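You operate a simulated robot arm through the tools that you are given. There is no shell and no other tool.

You run a simulated two-armed robot. Do the job below in one go: nothing can be reset, and whatever is moved stays where it is left.

TASK
Pick up the carton marked "coil" from the top of the tyre bench with one hand, pass it to the other hand and put it on the top of the tool trolley. Set down upright: carton.

Only the result counts: the job must be done as asked and must still hold three seconds after the hand-in. Knocking over, shifting, dropping, spilling or breaking anything else fails it.

THE ROBOT
Two 7-joint arms with two-finger parallel grippers on one trunk, on a base that moves. Base frame: it is fixed to the floor where the robot stands at the start and does not move with it; the origin is under the middle of the robot, x ahead of it, y to its left, z up. Lengths are in cm, angles in degrees, forces in N, time in s.
The left shoulder is at the start at [-8.2, 11.9, 85.1], the right one opposite. With the tool pointing down near the work surface each hand reaches from about 10 to 58 cm from the robot's upright axis, wherever it stands, measured 20 degrees to its own side. Places, roughly: carton [-275, 225, 100]; top of the tool trolley [-240, 540, 90]. Payload 3.43 kg a hand.
The tool frame of a hand sits at the grasp point between the pads (the TCP): z along the fingers, y along the line on which they close. The tips reach 3 cm beyond it. The gripper opens to 9.4 cm. The fingers are 2.8 cm wide and 1 cm thick; the gripper's body (5 by 9.6 cm) begins 5.5 cm behind the TCP.
Orientation is that of the tool frame in the base frame, as a unit quaternion [x, y, z, w]. With the fingers straight down and closing along the base's y, the tool's x points along the base's -x, its y along +y and its z along -z.

THE INTERFACE
- The arms move only by the tool jog_arm. It takes "left_motion", "right_motion" or both (then of equal length, played together; a hand with none holds still); each is a list of rows, each a list of 6 numbers: the shift along the base's x, y, z in units of 300 mm (1.0 is 300 mm), then the turn, a rotation vector about the base's x, y, z in units of 120 degrees (1.0 is 120 degrees). In form: [[tx, ty, tz, ax, ay, az], ...]. A call has 1 to 20 rows; each row is the pose to reach, as a shift and turn from the pose commanded when the call began. "left_grip" and "right_grip" are, for a hand that has rows, the closure, from 0 (fully open) to 1 (shut), set as the call begins (left out, the last holds). A call with a number of a shift or a turn outside -1 to 1 is refused whole. Each row takes 0.2 s and may step no farther than 5 cm and 8.6 degrees from the row before; otherwise, or with a gripper value out of range, the whole call is refused. Where a pose cannot be reached the arm comes as near as it can. A force on the tool above 40 N (or 10 N above the force at the start of the call, whichever is more), or a blocked arm, ends the call early, and 0.2 s more pass. Each finger travels about 15.3 cm/s and halts on what it meets, pressing with about 41 N; the grip force reading is that of the motor and also rises with nothing between the fingers. The clock runs only during rows and for 0.2 s after the last one: add rows that repeat a pose to give the fingers time. The reply holds the time, the measured pose of the TCP, the force on the tool along the base axes, the opening and the grip force, in the units named above and with some noise, with the torque about the TCP (base axes, N m) and any sound that the robot's microphone picked up.
- Cameras (640 x 400 px; columns grow to the right, rows downward): "scene" is now at [3.83, -0.07, 158.14]; the picture's right is [0.02, -1.00, 0.00], its down [-0.70, -0.01, -0.71] and it looks along [0.71, 0.01, -0.70] (base axes); focal length 249 px, centre (320, 200). "left" rides on the left gripper at [7.6, -1.4, -10.3] in its tool frame; the picture's right is [0.18, 0.98, 0.00], its down [-0.75, 0.14, -0.64] and it looks along [-0.63, 0.12, 0.77] (tool axes); focal length 243 px, centre (320, 200). "right" rides on the right gripper at [7.6, 1.4, -10.3] in its tool frame; the picture's right is [-0.18, 0.98, 0.00], its down [-0.75, -0.14, -0.64] and it looks along [-0.63, -0.12, 0.77] (tool axes); focal length 243 px, centre (320, 200). There is no depth. A picture from a camera that has moved, and an enlarged one, comes with that camera's place and axes in the base frame and with its lens. The place of the scene camera against the robot may be out by one fixed shift of up to 1.8 cm in any direction.
- snapshot(camera): a new picture of that camera. It takes no simulated time.
- slide_trunk(by): moves the trunk up (or, below 0, down) by that many cm; the arms and the scene camera ride with it, the base frame stays. It gives what a move gives, with no picture.
- roll_base(legs): drives the robot by 1 to 6 legs, each [ahead, left, turn to the left] in cm, cm and degrees, along the robot's own axes; the way and the turn of a leg run together, so that a leg with both is an arc; at most 150 cm and 180 degrees a leg. The arms and the cameras ride along, it lands a little off, and it stops where it bumps. It gives what a move gives.
- pan_tilt(pan, tilt): turns the head with the scene camera to pan (to the left, within 143 degrees either way) and tilt (down, from -29 to 69), counted from straight ahead of the robot (the tilt from the chest, where the trunk bows). It gives what a move gives.
- inspect(camera, box): a new picture of the part [left, top, right, bottom] of that camera's present view, enlarged. It takes no simulated time.
- sign_off(): hands the job in; it is judged then, once.

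Places have to be worked out from the pictures, the camera data and where the tool is seen. Open the grippers and draw the arms clear of the work before you hand the job in, unless the task says otherwise.

The tools are called after ">>>" by a JSON object that holds its "api" and its "payload". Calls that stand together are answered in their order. jog_arm: Moves the arms, as the interface text tells. Its arguments: {"type":"object","properties":{"left_motion":{"type":"array","items":{"type":"array","items":{"type":"number"}}},"left_grip":{"type":"number"},"right_motion":{"type":"array","items":{"type":"array","items":{"type":"number"}}},"right_grip":{"type":"number"}},"required":[]} The other tools are called the same way: slide_trunk (by) moves the trunk up or down; roll_base (legs) drives the base; pan_tilt (pan, tilt) turns the head that bears the scene camera; snapshot (camera) takes a picture; inspect (camera, box) takes an enlarged picture of a part of a camera's view; sign_off () hands the job in.

At the start:

```text
time_s: 0.0
left_tcp_pos: [39.22, 17.71, 109.37]
left_orientation: [0.0, 1.0, 0.0, 0.0]
left_contact_force: [1.0, -0.6, -0.6]
left_wrist_torque: [0.02, -0.01, 0.04]
left_grip_width: 9.4
left_grip_force: 0.1
right_tcp_pos: [27.82, -10.5, 115.61]
right_orientation: [0.0, 1.0, 0.0, 0.0]
right_contact_force: [0.9, -0.9, 0.3]
right_wrist_torque: [-0.01, 0.01, -0.03]
right_grip_width: 9.4
right_grip_force: 0.1
trunk travel left (down, up): [-27.5, 6.0]
robot x, y, heading: [0.21, -0.08, 0.1]
head pan, tilt (commanded): [1.0, 44.8]
```

scene: 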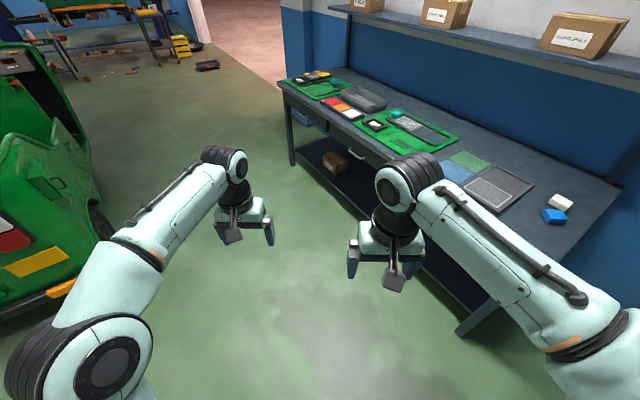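
right: 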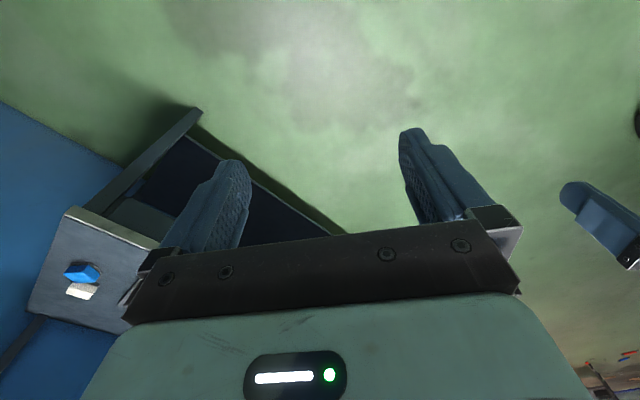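
left: 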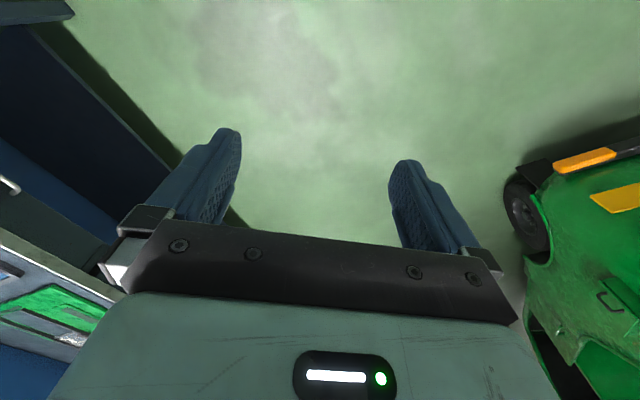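

The carton lies behind and to the left, far away; the pictures show a bench to the right and a green vehicle to the left. I look around with the head to find a free way.

>>> {"api": "pan_tilt", "payload": {"pan": 90, "tilt": 15}}

>>> {"api": "snapshot", "payload": {"camera": "scene"}}

>>> {"api": "pan_tilt", "payload": {"pan": 140, "tilt": 15}}

>>> {"api": "snapshot", "payload": {"camera": "scene"}}

>>> {"api": "pan_tilt", "payload": {"pan": 45, "tilt": 15}}

>>> {"api": "snapshot", "payload": {"camera": "scene"}}

>>> {"api": "pan_tilt", "payload": {"pan": -140, "tilt": 15}}

>>> {"api": "snapshot", "payload": {"camera": "scene"}}

```text
time_s: 1.6
left_tcp_pos: [39.2, 17.71, 109.31]
left_orientation: [0.0, 1.0, 0.0, 0.0]
left_contact_force: [0.1, 0.1, -0.7]
left_wrist_torque: [-0.04, 0.01, 0.01]
left_grip_width: 9.38
left_grip_force: 0.0
right_tcp_pos: [27.85, -10.62, 115.34]
right_orientation: [0.0, 1.0, 0.0, 0.0]
right_contact_force: [0.2, 0.6, -0.3]
right_wrist_torque: [0.02, 0.0, -0.01]
right_grip_width: 9.38
right_grip_force: 0.1
trunk travel left (down, up): [-27.5, 6.0]
robot x, y, heading: [0.08, 0.02, -0.1]
head pan, tilt (commanded): [90.0, 15.0]
```

```text
taken
camera scene: at [-4.31, 9.13, 162.79], right [1.0, 0.0, 0.0], down [0.0, -0.26, -0.97], along [0.0, 0.97, -0.26], focal length 249 px, centre (320, 200)
```

scene: 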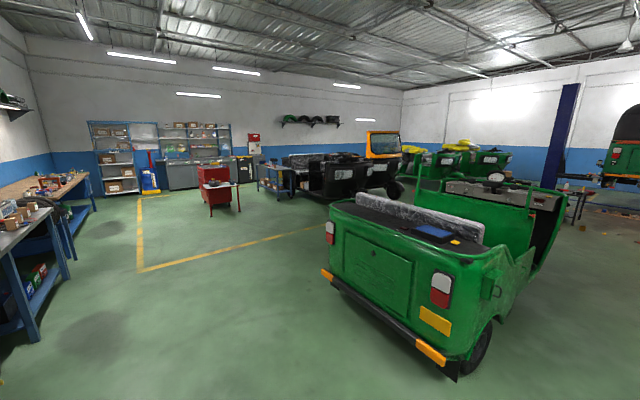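

```text
time_s: 2.8
left_tcp_pos: [39.2, 17.7, 109.37]
left_orientation: [0.0, 1.0, 0.0, 0.0]
left_contact_force: [0.4, 0.0, 0.2]
left_wrist_torque: [0.0, 0.0, -0.03]
left_grip_width: 9.43
left_grip_force: 0.2
right_tcp_pos: [27.81, -10.57, 115.46]
right_orientation: [0.0, 1.0, 0.0, 0.0]
right_contact_force: [0.3, -0.1, 1.0]
right_wrist_torque: [0.0, 0.01, 0.0]
right_grip_width: 9.42
right_grip_force: 0.2
trunk travel left (down, up): [-27.5, 6.0]
robot x, y, heading: [-0.01, -0.08, -0.1]
head pan, tilt (commanded): [140.0, 15.0]
```

```text
taken
camera scene: at [-11.47, 5.8, 162.79], right [0.64, 0.77, 0.0], down [0.2, -0.17, -0.97], along [-0.74, 0.62, -0.26], focal length 249 px, centre (320, 200)
```

scene: 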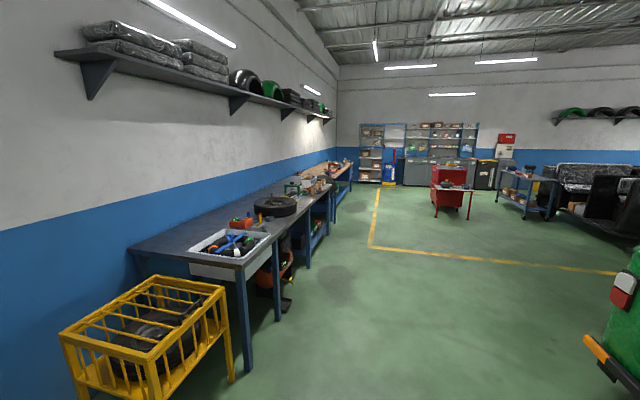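

```text
time_s: 4.5
left_tcp_pos: [39.15, 17.6, 109.43]
left_orientation: [-0.001, 1.0, 0.0, 0.0]
left_contact_force: [-0.7, -0.3, -0.1]
left_wrist_torque: [0.02, -0.01, -0.01]
left_grip_width: 9.42
left_grip_force: 0.1
right_tcp_pos: [27.74, -10.58, 115.51]
right_orientation: [0.0, 1.0, 0.0, 0.0]
right_contact_force: [-0.3, -0.5, -0.5]
right_wrist_torque: [-0.03, -0.02, 0.01]
right_grip_width: 9.39
right_grip_force: 0.1
trunk travel left (down, up): [-27.5, 6.0]
robot x, y, heading: [-0.16, -0.04, 0.1]
head pan, tilt (commanded): [45.0, 15.0]
```

```text
taken
camera scene: at [2.28, 6.4, 162.79], right [0.71, -0.71, 0.0], down [-0.18, -0.18, -0.97], along [0.68, 0.68, -0.26], focal length 249 px, centre (320, 200)
```

scene: 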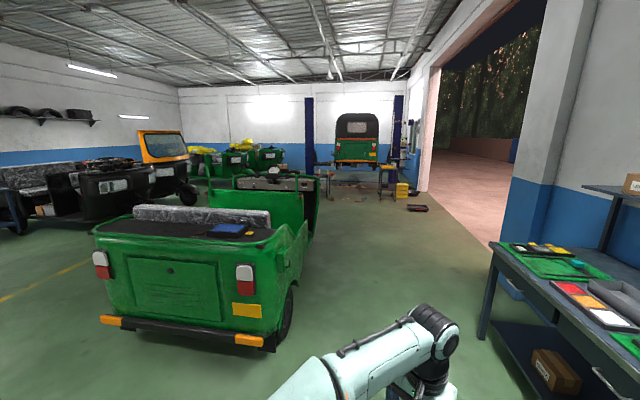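

```text
time_s: 7.3
left_tcp_pos: [39.25, 17.64, 109.43]
left_orientation: [-0.001, 1.0, 0.0, 0.0]
left_contact_force: [-0.2, -0.2, 0.5]
left_wrist_torque: [0.0, 0.01, -0.02]
left_grip_width: 9.41
left_grip_force: 0.0
right_tcp_pos: [27.69, -10.55, 115.43]
right_orientation: [-0.001, 1.0, 0.0, 0.001]
right_contact_force: [-0.5, -0.4, 0.3]
right_wrist_torque: [-0.02, 0.0, -0.02]
right_grip_width: 9.42
right_grip_force: 0.0
trunk travel left (down, up): [-27.5, 6.0]
robot x, y, heading: [0.29, 0.0, 0.1]
head pan, tilt (commanded): [-140.0, 15.0]
```

```text
taken
camera scene: at [-11.47, -6.22, 162.79], right [-0.64, 0.77, 0.0], down [0.2, 0.17, -0.97], along [-0.74, -0.62, -0.26], focal length 249 px, centre (320, 200)
```

scene: 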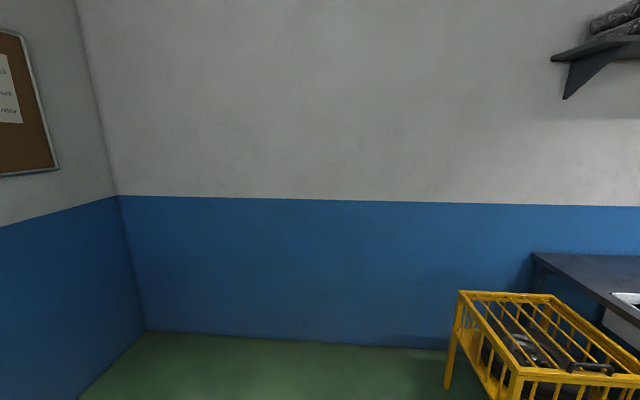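

The tyre bench runs along the wall at about x=-275, with small cartons at its far end near image (315,185). I enlarge that part and the trolley part.

>>> {"api": "pan_tilt", "payload": {"pan": 125, "tilt": 15}}

>>> {"api": "snapshot", "payload": {"camera": "scene"}}

>>> {"api": "inspect", "payload": {"camera": "scene", "box": [160, 140, 320, 240]}}

>>> {"api": "inspect", "payload": {"camera": "scene", "box": [300, 120, 460, 220]}}

```text
time_s: 11.0
left_tcp_pos: [39.18, 17.7, 109.26]
left_orientation: [0.001, 1.0, 0.0, 0.0]
left_contact_force: [-0.6, 0.1, 0.3]
left_wrist_torque: [0.0, 0.0, -0.02]
left_grip_width: 9.43
left_grip_force: 0.0
right_tcp_pos: [27.77, -10.53, 115.52]
right_orientation: [0.0, 1.0, 0.0, 0.0]
right_contact_force: [0.1, 0.7, 0.2]
right_wrist_torque: [-0.03, -0.03, 0.05]
right_grip_width: 9.4
right_grip_force: 0.0
trunk travel left (down, up): [-27.5, 6.0]
robot x, y, heading: [-0.33, 0.01, 0.1]
head pan, tilt (commanded): [125.0, 15.0]
```

```text
taken
camera scene: at [-9.67, 7.44, 162.79], right [0.82, 0.57, 0.0], down [0.15, -0.21, -0.97], along [-0.55, 0.79, -0.26], focal length 249 px, centre (320, 200)
```

scene: 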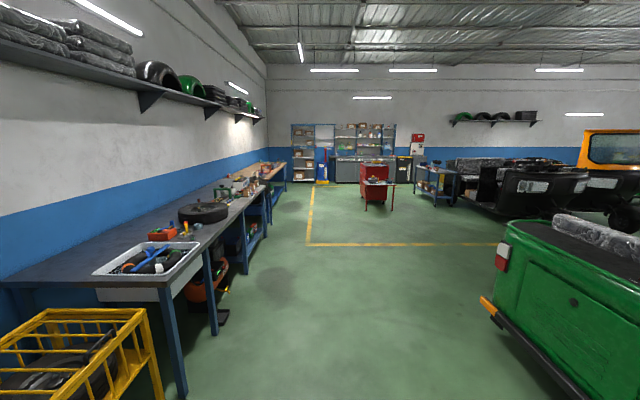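

```text
4.00 times, centred on (240, 190) of scene
camera zoom: at [-9.67, 7.44, 162.79], right [0.82, 0.57, 0.0], down [0.15, -0.21, -0.97], along [-0.55, 0.79, -0.26], focal length 995 px, centre (640, 240)
```

zoom: 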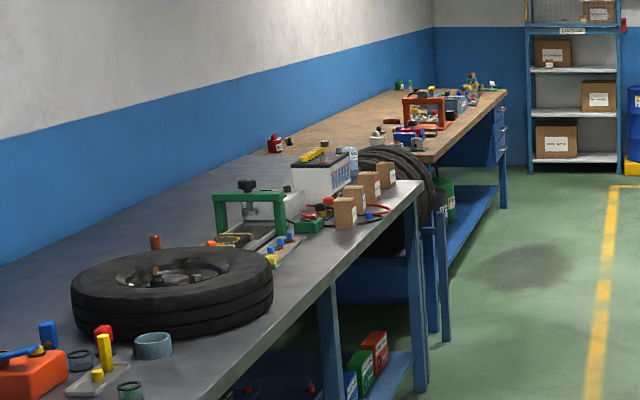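

```text
4.00 times, centred on (380, 170) of scene
camera zoom: at [-9.67, 7.44, 162.79], right [0.82, 0.57, 0.0], down [0.15, -0.21, -0.97], along [-0.55, 0.79, -0.26], focal length 995 px, centre (80, 320)
```

zoom: 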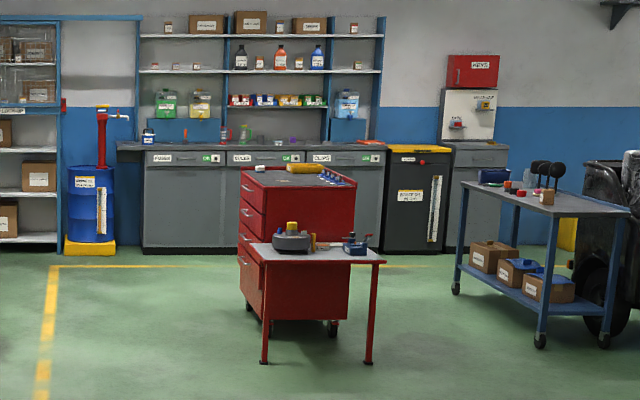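

The bench front edge works out to run at a heading of about 125°, roughly 82 cm off the robot's axis, with clear floor between the bench and the green vehicle. I turn to that heading and drive along the bench.

>>> {"api": "roll_base", "payload": {"legs": [[0, 0, 125.5]]}}

>>> {"api": "pan_tilt", "payload": {"pan": 0, "tilt": 25}}

>>> {"api": "snapshot", "payload": {"camera": "scene"}}

```text
time_s: 16.6
left_tcp_pos: [-37.11, 21.53, 109.3]
left_orientation: [0.889, -0.457, 0.001, 0.001]
left_contact_force: [0.3, -0.2, 0.2]
left_wrist_torque: [-0.01, -0.02, 0.01]
left_grip_width: 9.4
left_grip_force: 0.0
right_tcp_pos: [-7.63, 28.66, 115.48]
right_orientation: [0.89, -0.457, 0.0, 0.0]
right_contact_force: [-0.4, -0.3, 0.0]
right_wrist_torque: [0.0, 0.02, 0.01]
right_grip_width: 9.42
right_grip_force: 0.1
trunk travel left (down, up): [-27.5, 6.0]
robot x, y, heading: [-0.15, -0.2, 125.4]
head pan, tilt (commanded): [125.0, 15.0]
```

```text
time_s: 18.6
left_tcp_pos: [-37.11, 21.59, 109.36]
left_orientation: [0.89, -0.456, 0.0, 0.0]
left_contact_force: [0.4, 0.5, 0.0]
left_wrist_torque: [-0.02, 0.01, 0.03]
left_grip_width: 9.41
left_grip_force: 0.0
right_tcp_pos: [-7.55, 28.95, 115.49]
right_orientation: [0.89, -0.457, 0.001, -0.001]
right_contact_force: [-0.3, 0.2, -0.4]
right_wrist_torque: [-0.01, 0.02, 0.0]
right_grip_width: 9.42
right_grip_force: 0.0
trunk travel left (down, up): [-27.5, 6.0]
robot x, y, heading: [-0.23, -0.02, 125.3]
head pan, tilt (commanded): [0.0, 25.0]
```

```text
taken
camera scene: at [-2.73, 3.7, 161.17], right [0.81, 0.58, 0.0], down [0.25, -0.34, -0.91], along [-0.53, 0.74, -0.42], focal length 249 px, centre (320, 200)
```

scene: 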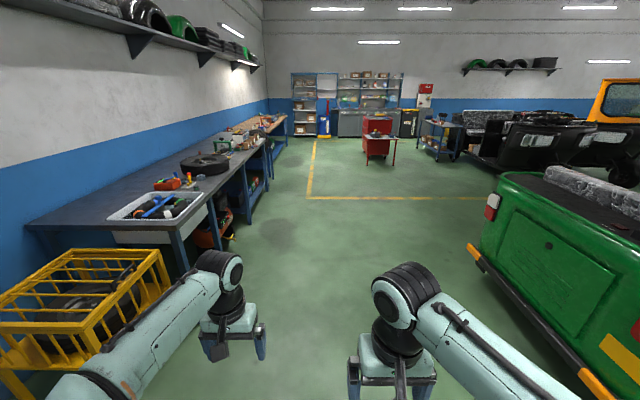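

The robot now faces along the bench, with a clear lane ahead. I drive ahead 290 cm in two legs and look left at the bench.

>>> {"api": "roll_base", "payload": {"legs": [[145, 0, 0], [145, 0, 0]]}}

>>> {"api": "pan_tilt", "payload": {"pan": 70, "tilt": 30}}

>>> {"api": "snapshot", "payload": {"camera": "scene"}}

```text
time_s: 32.7
left_tcp_pos: [-212.24, 254.57, 109.31]
left_orientation: [0.898, -0.439, -0.001, 0.0]
left_contact_force: [-0.3, 0.3, 0.3]
left_wrist_torque: [0.0, 0.02, 0.0]
left_grip_width: 9.39
left_grip_force: 0.0
right_tcp_pos: [-183.04, 263.1, 115.49]
right_orientation: [0.898, -0.439, 0.001, 0.0]
right_contact_force: [-0.4, 0.5, 0.3]
right_wrist_torque: [0.0, -0.02, -0.01]
right_grip_width: 9.38
right_grip_force: 0.1
trunk travel left (down, up): [-27.5, 6.0]
robot x, y, heading: [-174.42, 234.34, 128.0]
head pan, tilt (commanded): [0.0, 25.0]
```

```text
time_s: 34.1
left_tcp_pos: [-212.36, 254.67, 109.4]
left_orientation: [0.898, -0.44, 0.0, 0.0]
left_contact_force: [0.2, 1.0, 0.5]
left_wrist_torque: [0.01, -0.05, 0.03]
left_grip_width: 9.39
left_grip_force: 0.0
right_tcp_pos: [-183.1, 263.18, 115.49]
right_orientation: [0.899, -0.439, 0.0, 0.0]
right_contact_force: [-0.4, 0.9, 0.2]
right_wrist_torque: [-0.05, -0.03, -0.03]
right_grip_width: 9.4
right_grip_force: 0.0
trunk travel left (down, up): [-27.5, 6.0]
robot x, y, heading: [-174.56, 234.56, 127.9]
head pan, tilt (commanded): [70.0, 30.0]
```

```text
taken
camera scene: at [-180.16, 228.24, 160.37], right [-0.31, 0.95, 0.0], down [0.48, 0.15, -0.87], along [-0.82, -0.27, -0.5], focal length 249 px, centre (320, 200)
```

scene: 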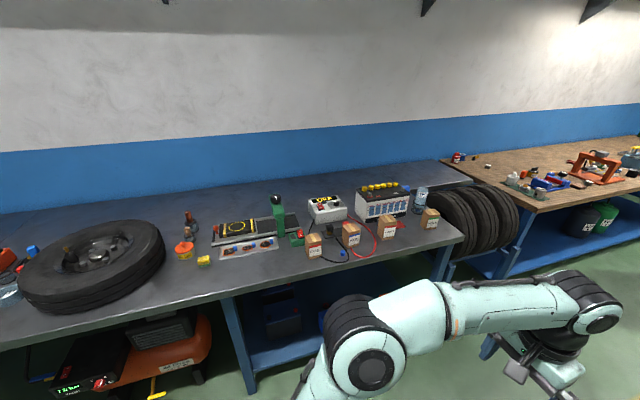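

Four cartons stand near the front edge of the bench. I enlarge them to read the labels.

>>> {"api": "inspect", "payload": {"camera": "scene", "box": [290, 190, 370, 270]}}

>>> {"api": "inspect", "payload": {"camera": "scene", "box": [365, 180, 455, 260]}}

>>> {"api": "inspect", "payload": {"camera": "scene", "box": [290, 170, 490, 295]}}

```text
5.00 times, centred on (330, 230) of scene
camera zoom: at [-180.16, 228.24, 160.37], right [-0.31, 0.95, 0.0], down [0.48, 0.15, -0.87], along [-0.82, -0.27, -0.5], focal length 1243 px, centre (270, 50)
```

zoom: 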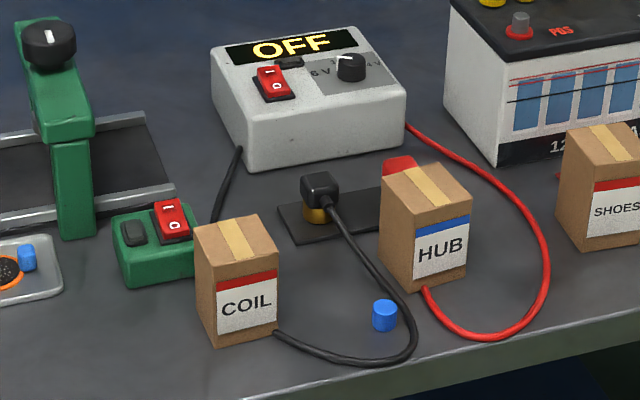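

```text
5.00 times, centred on (410, 220) of scene
camera zoom: at [-180.16, 228.24, 160.37], right [-0.31, 0.95, 0.0], down [0.48, 0.15, -0.87], along [-0.82, -0.27, -0.5], focal length 1243 px, centre (-130, 100)
```

zoom: 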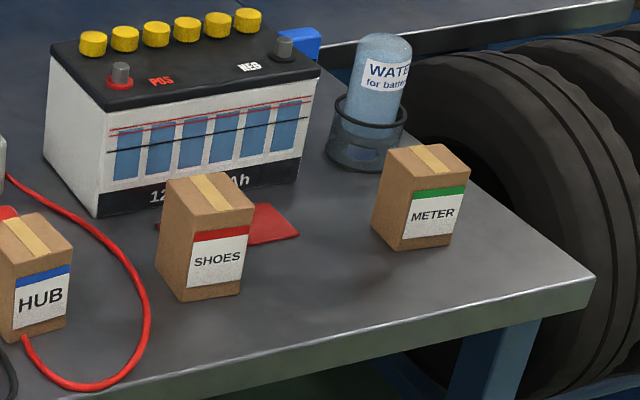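

```text
3.20 times, centred on (390, 232) of scene
camera zoom: at [-180.16, 228.24, 160.37], right [-0.31, 0.95, 0.0], down [0.48, 0.15, -0.87], along [-0.82, -0.27, -0.5], focal length 796 px, centre (96, 96)
```

zoom: 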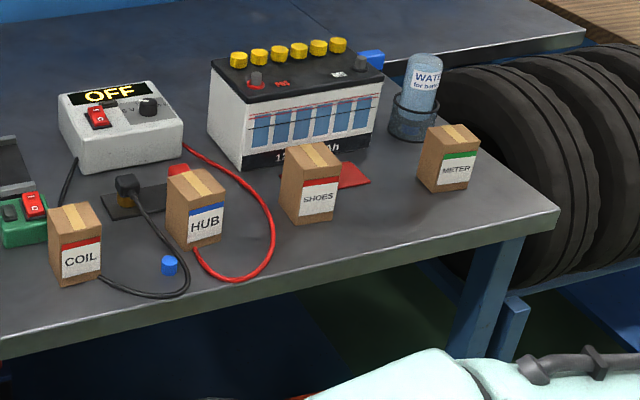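

The COIL carton is the leftmost, standing about 6 cm inside the bench front edge at roughly [-256, 200], bench top z≈85.5; the bench runs at heading ≈125.3°. I turn to face the bench and take another look before closing in.

>>> {"api": "roll_base", "payload": {"legs": [[0, 0, 87.4]]}}

>>> {"api": "pan_tilt", "payload": {"pan": 0, "tilt": 40}}

>>> {"api": "snapshot", "payload": {"camera": "scene"}}

```text
time_s: 38.3
left_tcp_pos: [-195.81, 197.54, 109.4]
left_orientation: [0.952, 0.305, 0.001, 0.0]
left_contact_force: [0.6, -0.6, 0.2]
left_wrist_torque: [0.0, 0.01, -0.02]
left_grip_width: 9.39
left_grip_force: 0.1
right_tcp_pos: [-202.97, 227.05, 115.47]
right_orientation: [0.952, 0.305, 0.0, 0.001]
right_contact_force: [0.1, -0.5, -0.1]
right_wrist_torque: [-0.01, -0.03, 0.0]
right_grip_width: 9.38
right_grip_force: 0.0
trunk travel left (down, up): [-27.5, 6.0]
robot x, y, heading: [-174.12, 234.66, -144.3]
head pan, tilt (commanded): [70.0, 30.0]
```

```text
time_s: 39.7
left_tcp_pos: [-195.89, 197.57, 109.34]
left_orientation: [0.952, 0.306, 0.0, 0.0]
left_contact_force: [0.3, -0.5, -0.9]
left_wrist_torque: [0.03, -0.01, 0.01]
left_grip_width: 9.41
left_grip_force: 0.0
right_tcp_pos: [-203.11, 227.04, 115.55]
right_orientation: [0.952, 0.306, 0.0, 0.001]
right_contact_force: [-0.3, 0.3, 0.3]
right_wrist_torque: [-0.01, 0.02, 0.05]
right_grip_width: 9.4
right_grip_force: 0.1
trunk travel left (down, up): [-27.5, 6.0]
robot x, y, heading: [-174.07, 234.82, -144.4]
head pan, tilt (commanded): [0.0, 40.0]
```

```text
taken
camera scene: at [-177.57, 232.08, 158.84], right [-0.58, 0.81, 0.0], down [0.52, 0.37, -0.77], along [-0.62, -0.45, -0.64], focal length 249 px, centre (320, 200)
```

scene: 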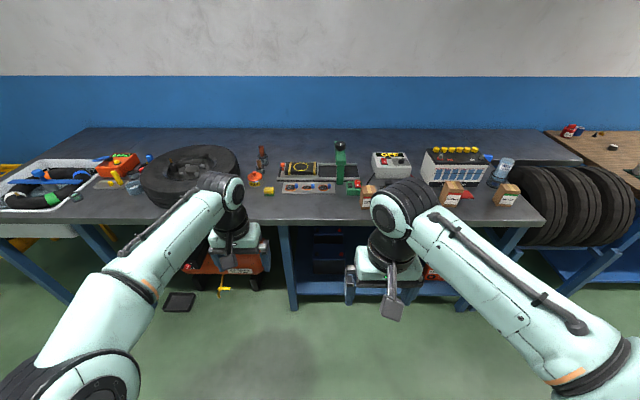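

The view is square to the bench. I move ahead 33 cm and 8 cm to the right, then check the clearance to the bench.

>>> {"api": "roll_base", "payload": {"legs": [[33, -8.3, -0.3]]}}

>>> {"api": "pan_tilt", "payload": {"pan": -10, "tilt": 55}}

>>> {"api": "snapshot", "payload": {"camera": "scene"}}

>>> {"api": "snapshot", "payload": {"camera": "right"}}

>>> {"api": "snapshot", "payload": {"camera": "left"}}

```text
time_s: 41.9
left_tcp_pos: [-227.32, 185.78, 109.41]
left_orientation: [0.954, 0.301, 0.0, 0.0]
left_contact_force: [0.0, -0.5, -0.2]
left_wrist_torque: [-0.01, -0.01, -0.01]
left_grip_width: 9.42
left_grip_force: 0.1
right_tcp_pos: [-234.31, 215.42, 115.46]
right_orientation: [0.954, 0.301, 0.0, -0.001]
right_contact_force: [-1.0, 0.2, -0.2]
right_wrist_torque: [0.0, -0.03, 0.0]
right_grip_width: 9.4
right_grip_force: 0.0
trunk travel left (down, up): [-27.5, 6.0]
robot x, y, heading: [-205.55, 222.91, -144.9]
head pan, tilt (commanded): [0.0, 40.0]
```

```text
time_s: 42.7
left_tcp_pos: [-227.32, 185.69, 109.28]
left_orientation: [0.954, 0.3, 0.0, 0.0]
left_contact_force: [-0.8, -0.8, 0.5]
left_wrist_torque: [0.04, 0.05, 0.0]
left_grip_width: 9.4
left_grip_force: 0.0
right_tcp_pos: [-234.23, 215.34, 115.51]
right_orientation: [0.954, 0.301, 0.0, 0.0]
right_contact_force: [0.8, 0.0, -0.2]
right_wrist_torque: [-0.02, 0.0, 0.01]
right_grip_width: 9.41
right_grip_force: 0.1
trunk travel left (down, up): [-27.5, 6.0]
robot x, y, heading: [-205.68, 222.5, -145.0]
head pan, tilt (commanded): [-10.0, 55.0]
```

```text
taken
camera scene: at [-208.29, 222.0, 156.77], right [-0.42, 0.91, 0.0], down [0.74, 0.35, -0.57], along [-0.52, -0.24, -0.82], focal length 249 px, centre (320, 200)
```

scene: 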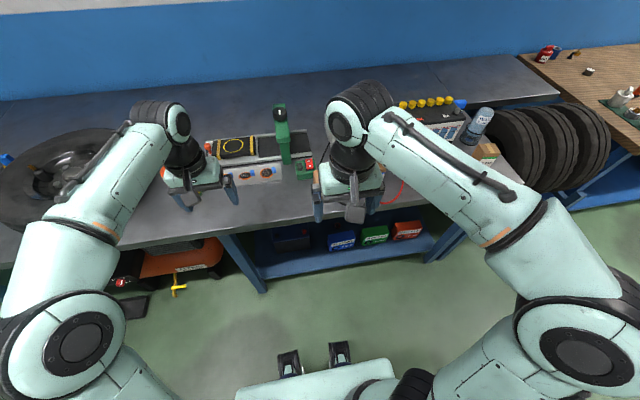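

```text
taken
camera right: at [-227.26, 218.56, 125.76], right [0.41, -0.91, 0.0], down [-0.7, -0.32, 0.64], along [-0.59, -0.27, -0.77], focal length 243 px, centre (320, 200)
```

right: 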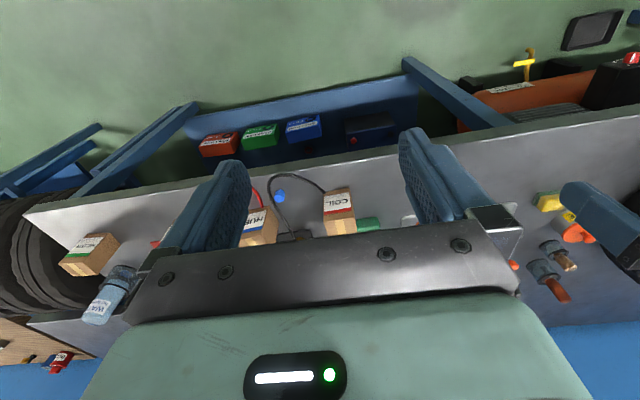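

```text
taken
camera left: at [-221.99, 191.29, 119.63], right [0.71, -0.7, 0.0], down [-0.54, -0.55, 0.64], along [-0.45, -0.46, -0.77], focal length 243 px, centre (320, 200)
```

left: 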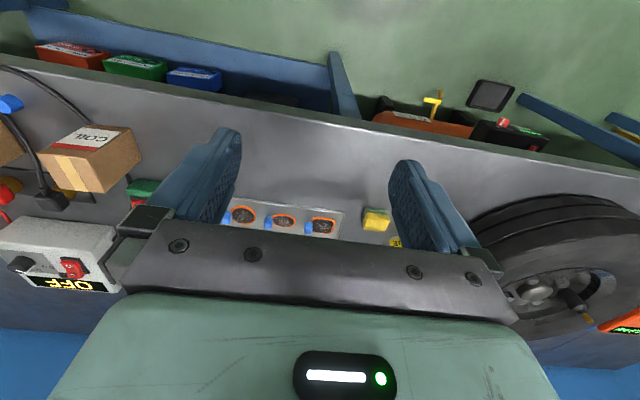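

The base is narrow, with its front well short of the bench, and both wrist cameras see the COIL carton. I enlarge those views to fix its place and the gaps around it.

>>> {"api": "inspect", "payload": {"camera": "left", "box": [0, 60, 220, 300]}}

>>> {"api": "inspect", "payload": {"camera": "right", "box": [240, 150, 420, 260]}}

```text
1.67 times, centred on (110, 180) of left
camera zoom: at [-221.99, 191.29, 119.63], right [0.71, -0.7, 0.0], down [-0.54, -0.55, 0.64], along [-0.45, -0.46, -0.77], focal length 404 px, centre (670, 233)
```

zoom: 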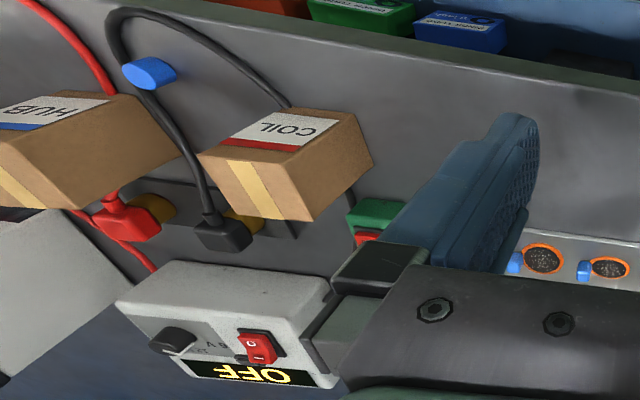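

```text
3.56 times, centred on (330, 205) of right
camera zoom: at [-227.26, 218.56, 125.76], right [0.41, -0.91, 0.0], down [-0.7, -0.32, 0.64], along [-0.59, -0.27, -0.77], focal length 863 px, centre (284, 182)
```

zoom: 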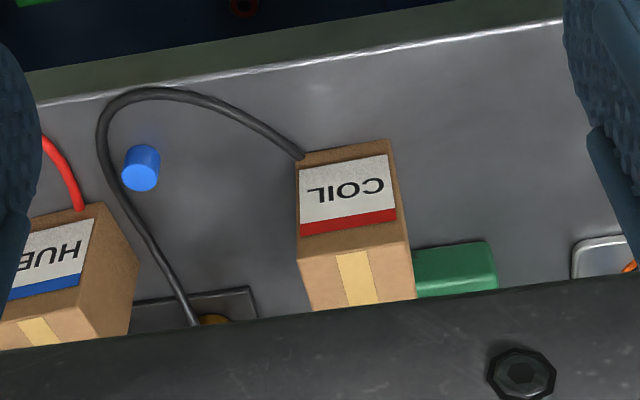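

The readings of the carton's lower edge differ between views, so I enlarge the left camera's view further.

>>> {"api": "inspect", "payload": {"camera": "left", "box": [50, 90, 170, 210]}}

>>> {"api": "inspect", "payload": {"camera": "right", "box": [310, 175, 390, 245]}}

```text
3.33 times, centred on (110, 150) of left
camera zoom: at [-221.99, 191.29, 119.63], right [0.71, -0.7, 0.0], down [-0.54, -0.55, 0.64], along [-0.45, -0.46, -0.77], focal length 809 px, centre (1020, 367)
```

zoom: 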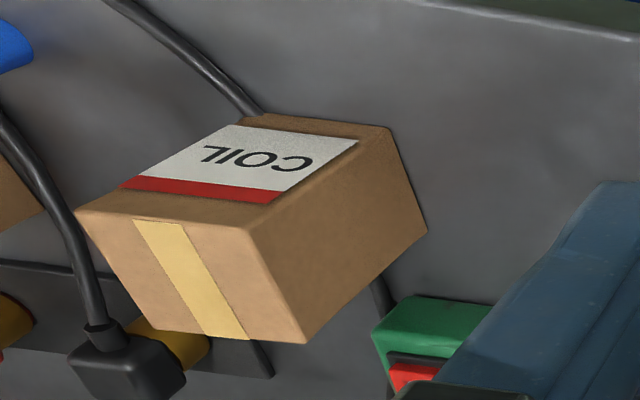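

```text
5.71 times, centred on (350, 210) of right
camera zoom: at [-227.26, 218.56, 125.76], right [0.41, -0.91, 0.0], down [-0.7, -0.32, 0.64], along [-0.59, -0.27, -0.77], focal length 1386 px, centre (149, 143)
```

zoom: 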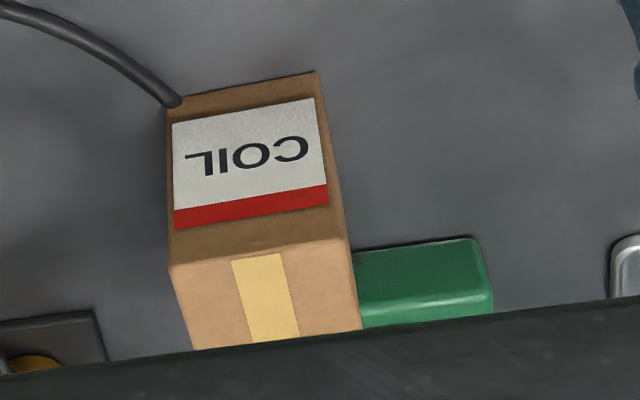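

Triangulating both wrist views puts the COIL carton at about 5.5 x 5.3 x 8.9 cm, its centre near [-256.8, 201.1], bench top z≈84.4 and carton top ≈93.3, with the green switch behind it left and free room beside both flanks. I edge the base 8 cm ahead.

>>> {"api": "roll_base", "payload": {"legs": [[8, 0, 0]]}}

>>> {"api": "snapshot", "payload": {"camera": "right"}}

>>> {"api": "snapshot", "payload": {"camera": "left"}}

```text
time_s: 43.7
left_tcp_pos: [-234.03, 181.09, 109.22]
left_orientation: [0.954, 0.3, 0.0, -0.001]
left_contact_force: [-0.1, 0.1, -0.1]
left_wrist_torque: [0.02, -0.05, 0.01]
left_grip_width: 9.39
left_grip_force: 0.0
right_tcp_pos: [-240.85, 210.7, 115.63]
right_orientation: [0.954, 0.301, 0.0, 0.0]
right_contact_force: [-0.6, 0.5, 0.8]
right_wrist_torque: [0.02, -0.05, -0.01]
right_grip_width: 9.43
right_grip_force: 0.0
trunk travel left (down, up): [-27.5, 6.0]
robot x, y, heading: [-211.98, 218.02, -144.8]
head pan, tilt (commanded): [-10.0, 55.0]
```

```text
taken
camera right: at [-233.86, 213.95, 125.74], right [0.41, -0.91, 0.0], down [-0.7, -0.32, 0.64], along [-0.58, -0.27, -0.77], focal length 243 px, centre (320, 200)
```

right: 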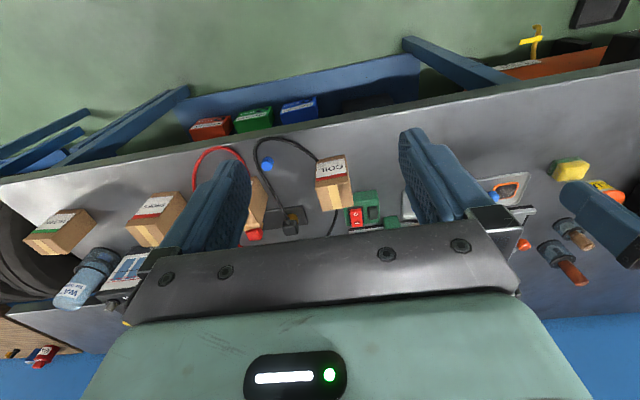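

```text
taken
camera left: at [-228.61, 186.68, 119.61], right [0.71, -0.7, 0.0], down [-0.54, -0.55, 0.64], along [-0.45, -0.46, -0.77], focal length 243 px, centre (320, 200)
```

left: 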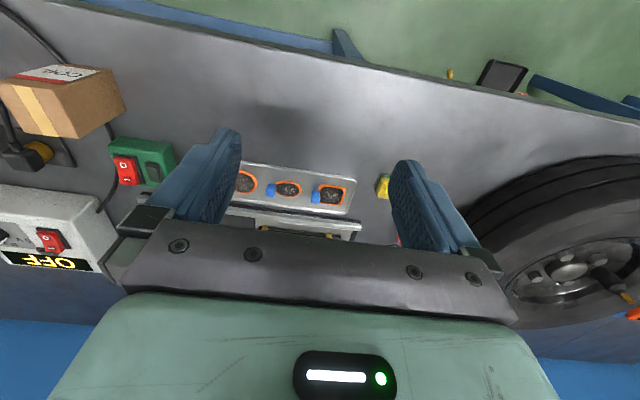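

The robot moved as asked. I enlarge the right wrist view to check the carton's position again from here.

>>> {"api": "inspect", "payload": {"camera": "right", "box": [290, 130, 410, 250]}}

>>> {"api": "inspect", "payload": {"camera": "left", "box": [0, 40, 180, 220]}}

```text
3.33 times, centred on (350, 190) of right
camera zoom: at [-233.86, 213.95, 125.74], right [0.41, -0.91, 0.0], down [-0.7, -0.32, 0.64], along [-0.58, -0.27, -0.77], focal length 809 px, centre (220, 233)
```

zoom: 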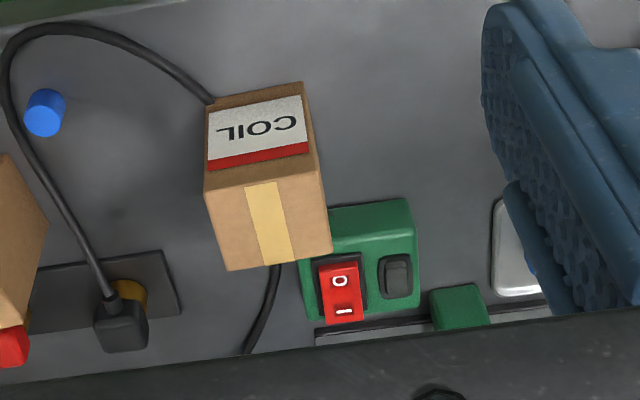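

```text
2.22 times, centred on (90, 130) of left
camera zoom: at [-228.61, 186.68, 119.61], right [0.71, -0.7, 0.0], down [-0.54, -0.55, 0.64], along [-0.45, -0.46, -0.77], focal length 539 px, centre (831, 356)
```

zoom: 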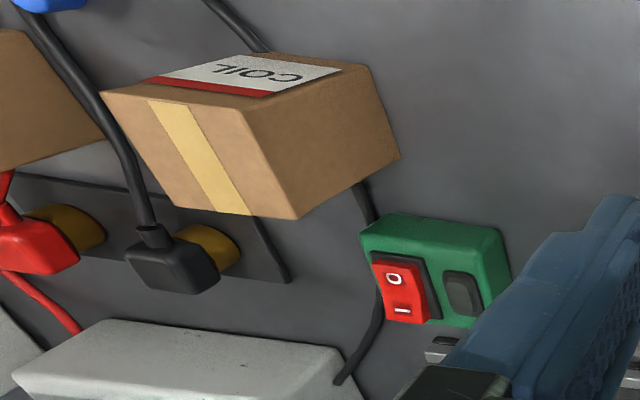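

From this view the carton centre is at about [-256.75, 201.0] and turned about +3° to the bench. I bring the open right hand over it at z≈104, well above its top, to check alignment.

>>> {"api": "jog_arm", "payload": {"right_motion": [[-0.0883, -0.0539, -0.0639, 0, 0, 0.004], [-0.1767, -0.1078, -0.1278, 0, 0, 0.008], [-0.265, -0.1617, -0.1917, 0, 0, 0.0125], [-0.3533, -0.2156, -0.2556, 0, 0, 0.017], [-0.4417, -0.2694, -0.3194, 0, 0, 0.021], [-0.53, -0.3233, -0.3833, 0, 0, 0.025], [-0.53, -0.3233, -0.3833, 0, 0, 0.025]], "right_grip": 0}}

>>> {"api": "snapshot", "payload": {"camera": "right"}}

>>> {"api": "snapshot", "payload": {"camera": "scene"}}

>>> {"api": "snapshot", "payload": {"camera": "left"}}

```text
time_s: 45.3
left_tcp_pos: [-233.97, 181.29, 109.5]
left_orientation: [0.954, 0.301, 0.0, 0.0]
left_contact_force: [0.3, 0.9, -0.5]
left_wrist_torque: [0.0, 0.01, -0.03]
left_grip_width: 9.37
left_grip_force: 0.1
right_tcp_pos: [-256.83, 201.05, 103.92]
right_orientation: [0.945, 0.326, -0.001, 0.0]
right_contact_force: [-0.2, -0.5, 0.1]
right_wrist_torque: [-0.05, 0.04, -0.02]
right_grip_width: 9.4
right_grip_force: 0.0
trunk travel left (down, up): [-27.5, 6.0]
robot x, y, heading: [-211.79, 218.26, -144.9]
head pan, tilt (commanded): [-10.0, 55.0]
```

```text
taken
camera right: at [-250.01, 204.57, 114.18], right [0.46, -0.89, 0.0], down [-0.68, -0.35, 0.64], along [-0.57, -0.3, -0.77], focal length 243 px, centre (320, 200)
```

right: 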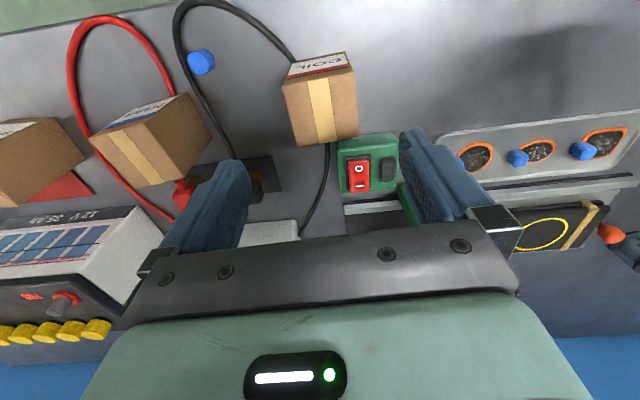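

```text
taken
camera scene: at [-214.8, 217.46, 156.77], right [-0.42, 0.91, 0.0], down [0.74, 0.35, -0.57], along [-0.52, -0.24, -0.82], focal length 249 px, centre (320, 200)
```

scene: 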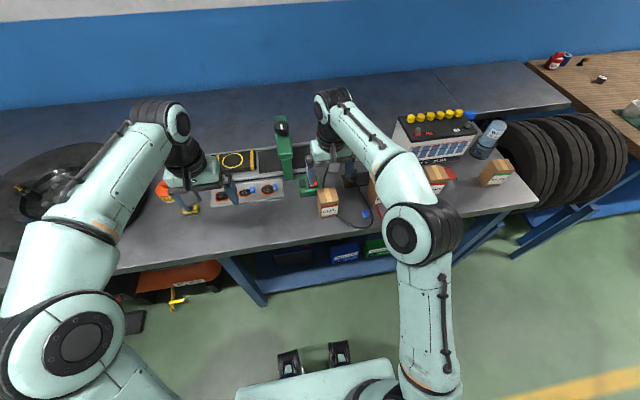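

```text
taken
camera left: at [-228.53, 186.75, 119.65], right [0.71, -0.7, 0.0], down [-0.54, -0.55, 0.64], along [-0.45, -0.46, -0.77], focal length 243 px, centre (320, 200)
```

left: 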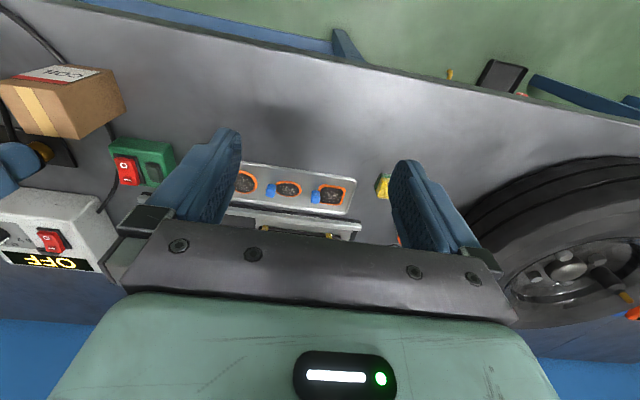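

The axis of the hand passes within half a centimetre of the carton top's centre. I enlarge the right view to check rotation before descending.

>>> {"api": "inspect", "payload": {"camera": "right", "box": [250, 30, 410, 190]}}

```text
2.50 times, centred on (330, 110) of right
camera zoom: at [-250.01, 204.57, 114.18], right [0.46, -0.89, 0.0], down [-0.68, -0.35, 0.64], along [-0.57, -0.3, -0.77], focal length 606 px, centre (295, 425)
```

zoom: 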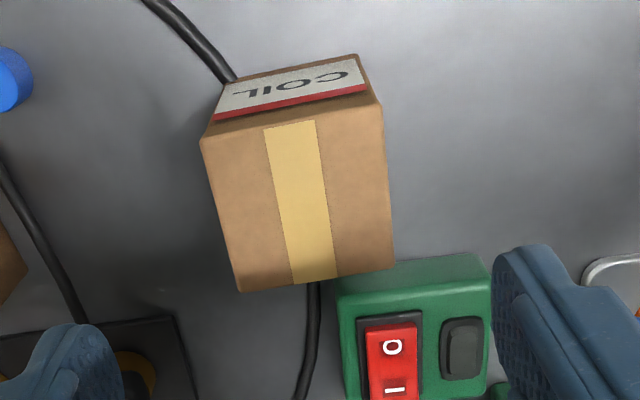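

The hand is square to the carton within 1° and within 0.3 cm of its centre. I descend with open fingers to TCP z≈91, tips about 3.5 cm above the bench.

>>> {"api": "jog_arm", "payload": {"right_motion": [[0.004, -0.005, -0.11, 0, 0, 0], [0.004, -0.005, -0.22, 0, 0, 0], [0.004, -0.005, -0.32, 0, 0, 0], [0.004, -0.005, -0.39, 0, 0, 0], [0.004, -0.005, -0.43, 0, 0, 0], [0.004, -0.005, -0.43, 0, 0, 0]]}}

>>> {"api": "snapshot", "payload": {"camera": "right"}}

>>> {"api": "snapshot", "payload": {"camera": "left"}}

```text
time_s: 46.7
left_tcp_pos: [-233.91, 181.22, 109.34]
left_orientation: [0.954, 0.301, 0.0, 0.0]
left_contact_force: [-0.4, 0.5, 0.0]
left_wrist_torque: [-0.01, 0.01, 0.01]
left_grip_width: 9.38
left_grip_force: 0.0
right_tcp_pos: [-256.62, 200.94, 91.02]
right_orientation: [0.945, 0.326, 0.0, 0.0]
right_contact_force: [-0.3, 0.0, 0.0]
right_wrist_torque: [-0.01, -0.02, 0.0]
right_grip_width: 9.38
right_grip_force: 0.1
trunk travel left (down, up): [-27.5, 6.0]
robot x, y, heading: [-211.77, 218.13, -145.2]
head pan, tilt (commanded): [-10.0, 55.0]
```

```text
taken
camera right: at [-249.73, 204.45, 101.2], right [0.46, -0.89, 0.0], down [-0.68, -0.35, 0.64], along [-0.57, -0.3, -0.77], focal length 243 px, centre (320, 200)
```

right: 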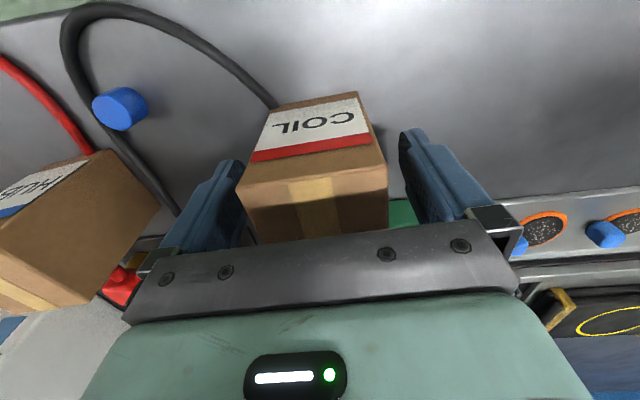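

```text
taken
camera left: at [-228.57, 186.71, 119.63], right [0.71, -0.7, 0.0], down [-0.54, -0.55, 0.64], along [-0.45, -0.46, -0.77], focal length 243 px, centre (320, 200)
```

left: 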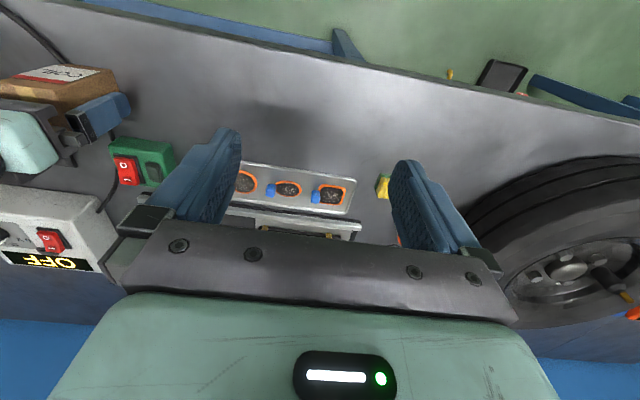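

The carton sits between the pads, centred within 0.1 cm. I close the right gripper and hold still for a moment.

>>> {"api": "jog_arm", "payload": {"right_motion": [[0, 0, 0, 0, 0, 0], [0, 0, 0, 0, 0, 0], [0, 0, 0, 0, 0, 0], [0, 0, 0, 0, 0, 0]], "right_grip": 1}}

>>> {"api": "snapshot", "payload": {"camera": "right"}}

```text
time_s: 47.7
left_tcp_pos: [-233.98, 181.23, 109.27]
left_orientation: [0.954, 0.301, 0.0, 0.0]
left_contact_force: [0.1, 0.0, -0.3]
left_wrist_torque: [0.0, 0.02, -0.01]
left_grip_width: 9.42
left_grip_force: 0.1
right_tcp_pos: [-256.67, 200.99, 90.91]
right_orientation: [0.945, 0.326, 0.0, 0.001]
right_contact_force: [1.1, -0.2, 0.6]
right_wrist_torque: [-0.01, 0.06, 0.03]
right_grip_width: 6.2
right_grip_force: 41.0
trunk travel left (down, up): [-27.5, 6.0]
robot x, y, heading: [-212.16, 218.2, -145.0]
head pan, tilt (commanded): [-10.0, 55.0]
```

```text
taken
camera right: at [-249.74, 204.44, 101.22], right [0.46, -0.89, 0.0], down [-0.68, -0.35, 0.64], along [-0.57, -0.3, -0.77], focal length 243 px, centre (320, 200)
```

right: 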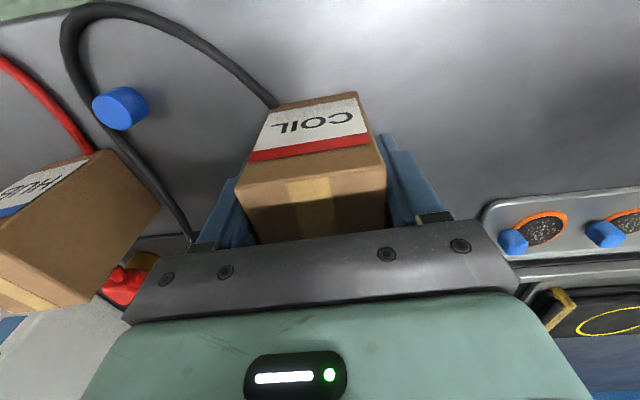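

The gripper stopped at 6.2 cm with 41 N, so the carton is held. I lift it straight up in small steps.

>>> {"api": "jog_arm", "payload": {"right_motion": [[0, 0, 0.03, 0, 0, 0], [0, 0, 0.1, 0, 0, 0], [0, 0, 0.2, 0, 0, 0], [0, 0, 0.33, 0, 0, 0], [0, 0, 0.47, 0, 0, 0], [0, 0, 0.6, 0, 0, 0], [0, 0, 0.6, 0, 0, 0]]}}

>>> {"api": "snapshot", "payload": {"camera": "right"}}

>>> {"api": "snapshot", "payload": {"camera": "scene"}}

>>> {"api": "snapshot", "payload": {"camera": "left"}}

```text
time_s: 49.3
left_tcp_pos: [-233.81, 181.12, 109.34]
left_orientation: [0.954, 0.301, -0.001, 0.0]
left_contact_force: [-0.1, -0.9, 0.2]
left_wrist_torque: [0.01, 0.0, -0.01]
left_grip_width: 9.39
left_grip_force: 0.0
right_tcp_pos: [-256.7, 200.91, 109.25]
right_orientation: [0.945, 0.326, 0.0, 0.0]
right_contact_force: [0.2, -0.2, -3.3]
right_wrist_torque: [0.01, -0.03, 0.02]
right_grip_width: 6.21
right_grip_force: 41.1
trunk travel left (down, up): [-27.5, 6.0]
robot x, y, heading: [-212.08, 218.14, -144.9]
head pan, tilt (commanded): [-10.0, 55.0]
```

```text
taken
camera right: at [-249.91, 204.46, 119.56], right [0.46, -0.89, 0.0], down [-0.68, -0.35, 0.64], along [-0.57, -0.3, -0.77], focal length 243 px, centre (320, 200)
```

right: 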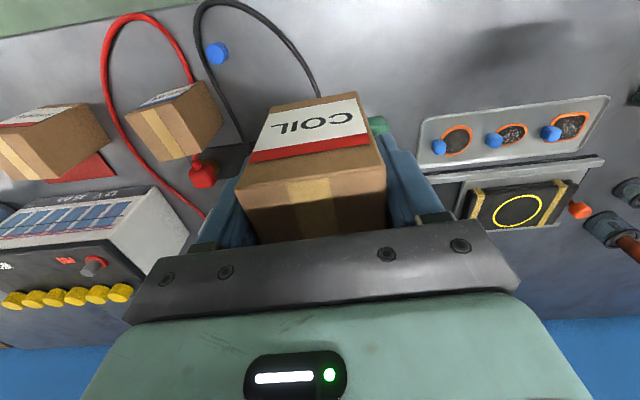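

```text
taken
camera scene: at [-214.9, 217.42, 156.77], right [-0.42, 0.91, 0.0], down [0.74, 0.35, -0.57], along [-0.52, -0.24, -0.82], focal length 249 px, centre (320, 200)
```

scene: 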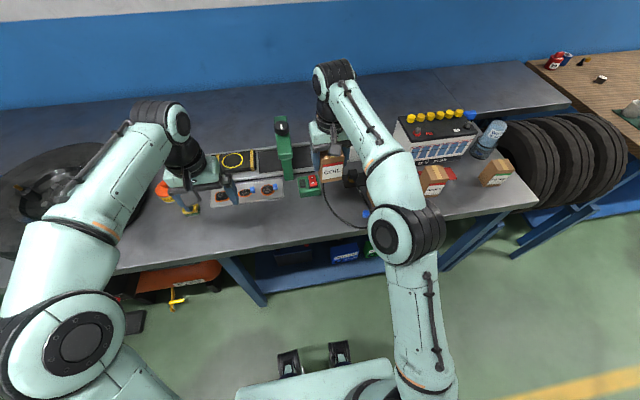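

```text
taken
camera left: at [-228.6, 186.71, 119.62], right [0.71, -0.7, 0.0], down [-0.54, -0.55, 0.64], along [-0.45, -0.46, -0.77], focal length 243 px, centre (320, 200)
```

left: 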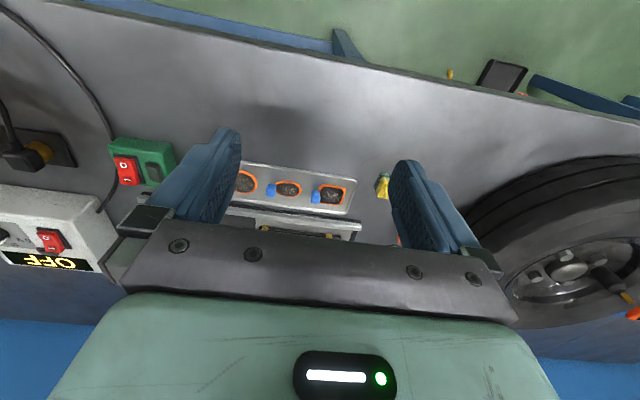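

The carton is up, its bottom clear at z≈102.7, and the cable and switch stayed in place. I back the base 50 cm away from the bench for the handover.

>>> {"api": "roll_base", "payload": {"legs": [[-50, 0, 0]]}}

>>> {"api": "pan_tilt", "payload": {"pan": 0, "tilt": 45}}

>>> {"api": "snapshot", "payload": {"camera": "scene"}}

```text
time_s: 52.2
left_tcp_pos: [-193.8, 209.18, 109.38]
left_orientation: [0.954, 0.3, 0.001, 0.0]
left_contact_force: [0.5, -0.1, -0.2]
left_wrist_torque: [0.04, 0.0, 0.04]
left_grip_width: 9.4
left_grip_force: 0.1
right_tcp_pos: [-216.62, 229.08, 109.36]
right_orientation: [0.945, 0.326, 0.0, 0.0]
right_contact_force: [0.6, 0.6, -4.1]
right_wrist_torque: [-0.01, 0.01, -0.01]
right_grip_width: 6.22
right_grip_force: 41.5
trunk travel left (down, up): [-27.5, 6.0]
robot x, y, heading: [-171.84, 246.46, -145.1]
head pan, tilt (commanded): [-10.0, 55.0]
```

```text
time_s: 53.0
left_tcp_pos: [-193.78, 209.37, 109.41]
left_orientation: [0.954, 0.301, 0.001, 0.0]
left_contact_force: [0.6, 0.5, 0.3]
left_wrist_torque: [0.0, 0.04, 0.03]
left_grip_width: 9.41
left_grip_force: 0.0
right_tcp_pos: [-216.63, 229.05, 109.34]
right_orientation: [0.945, 0.326, 0.0, 0.0]
right_contact_force: [0.9, -0.1, -3.0]
right_wrist_torque: [0.0, 0.02, -0.05]
right_grip_width: 6.22
right_grip_force: 41.0
trunk travel left (down, up): [-27.5, 6.0]
robot x, y, heading: [-171.86, 246.35, -145.1]
head pan, tilt (commanded): [0.0, 45.0]
```

```text
taken
camera scene: at [-174.88, 243.89, 158.11], right [-0.57, 0.82, 0.0], down [0.58, 0.41, -0.71], along [-0.58, -0.41, -0.71], focal length 249 px, centre (320, 200)
```

scene: 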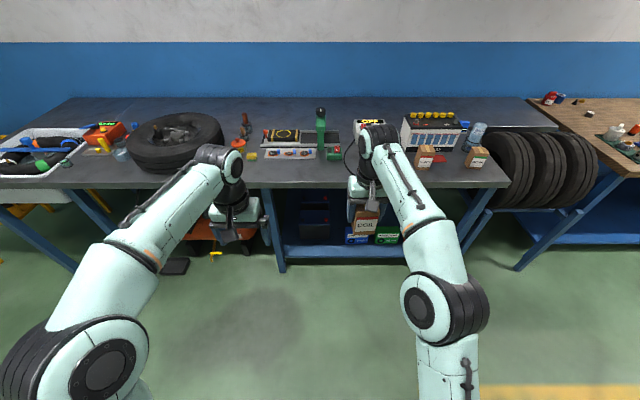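

The carton hangs clear in the right hand in front of the bench edge. I first bring the left hand round: yaw it 90° counter-clockwise while drawing it slightly out to the left, so it can later point rightwards with its camera on top.

>>> {"api": "jog_arm", "payload": {"left_motion": [[0.02, -0.0014, 0, 0, 0, 0.068], [0.04, -0.0028, 0, 0, 0, 0.136], [0.06, -0.0043, 0, 0, 0, 0.2045], [0.081, -0.0057, 0, 0, 0, 0.2727], [0.101, -0.0071, 0, 0, 0, 0.3409], [0.121, -0.0086, 0, 0, 0, 0.409], [0.141, -0.01, 0, 0, 0, 0.4773], [0.162, -0.0114, 0, 0, 0, 0.5455], [0.182, -0.0128, 0, 0, 0, 0.6136], [0.202, -0.0143, 0, 0, 0, 0.6818], [0.2223, -0.0157, 0, 0, 0, 0.75], [0.2223, -0.0157, 0, 0, 0, 0.75]], "left_grip": 0}}

>>> {"api": "snapshot", "payload": {"camera": "scene"}}

```text
time_s: 55.5
left_tcp_pos: [-187.14, 208.81, 109.36]
left_orientation: [0.461, 0.887, 0.0, 0.001]
left_contact_force: [-0.3, -0.4, -0.5]
left_wrist_torque: [0.0, -0.02, 0.0]
left_grip_width: 9.43
left_grip_force: 0.0
right_tcp_pos: [-216.59, 228.98, 109.27]
right_orientation: [0.945, 0.326, 0.0, 0.0]
right_contact_force: [0.1, 0.4, -4.0]
right_wrist_torque: [0.02, 0.0, 0.01]
right_grip_width: 6.2
right_grip_force: 41.4
trunk travel left (down, up): [-27.5, 6.0]
robot x, y, heading: [-171.99, 245.98, -145.0]
head pan, tilt (commanded): [0.0, 45.0]
```

```text
taken
camera scene: at [-174.89, 243.89, 158.11], right [-0.57, 0.82, 0.0], down [0.58, 0.41, -0.71], along [-0.58, -0.41, -0.71], focal length 249 px, centre (320, 200)
```

scene: 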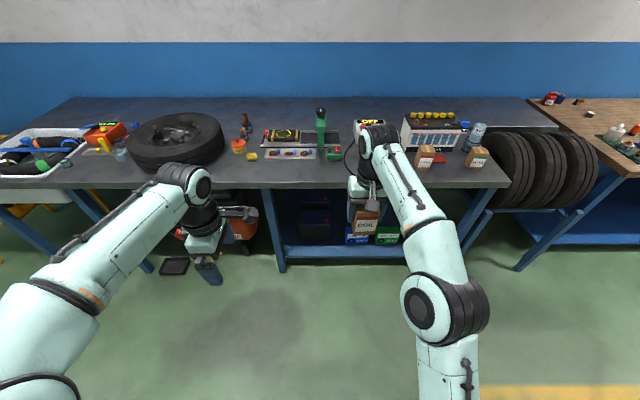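

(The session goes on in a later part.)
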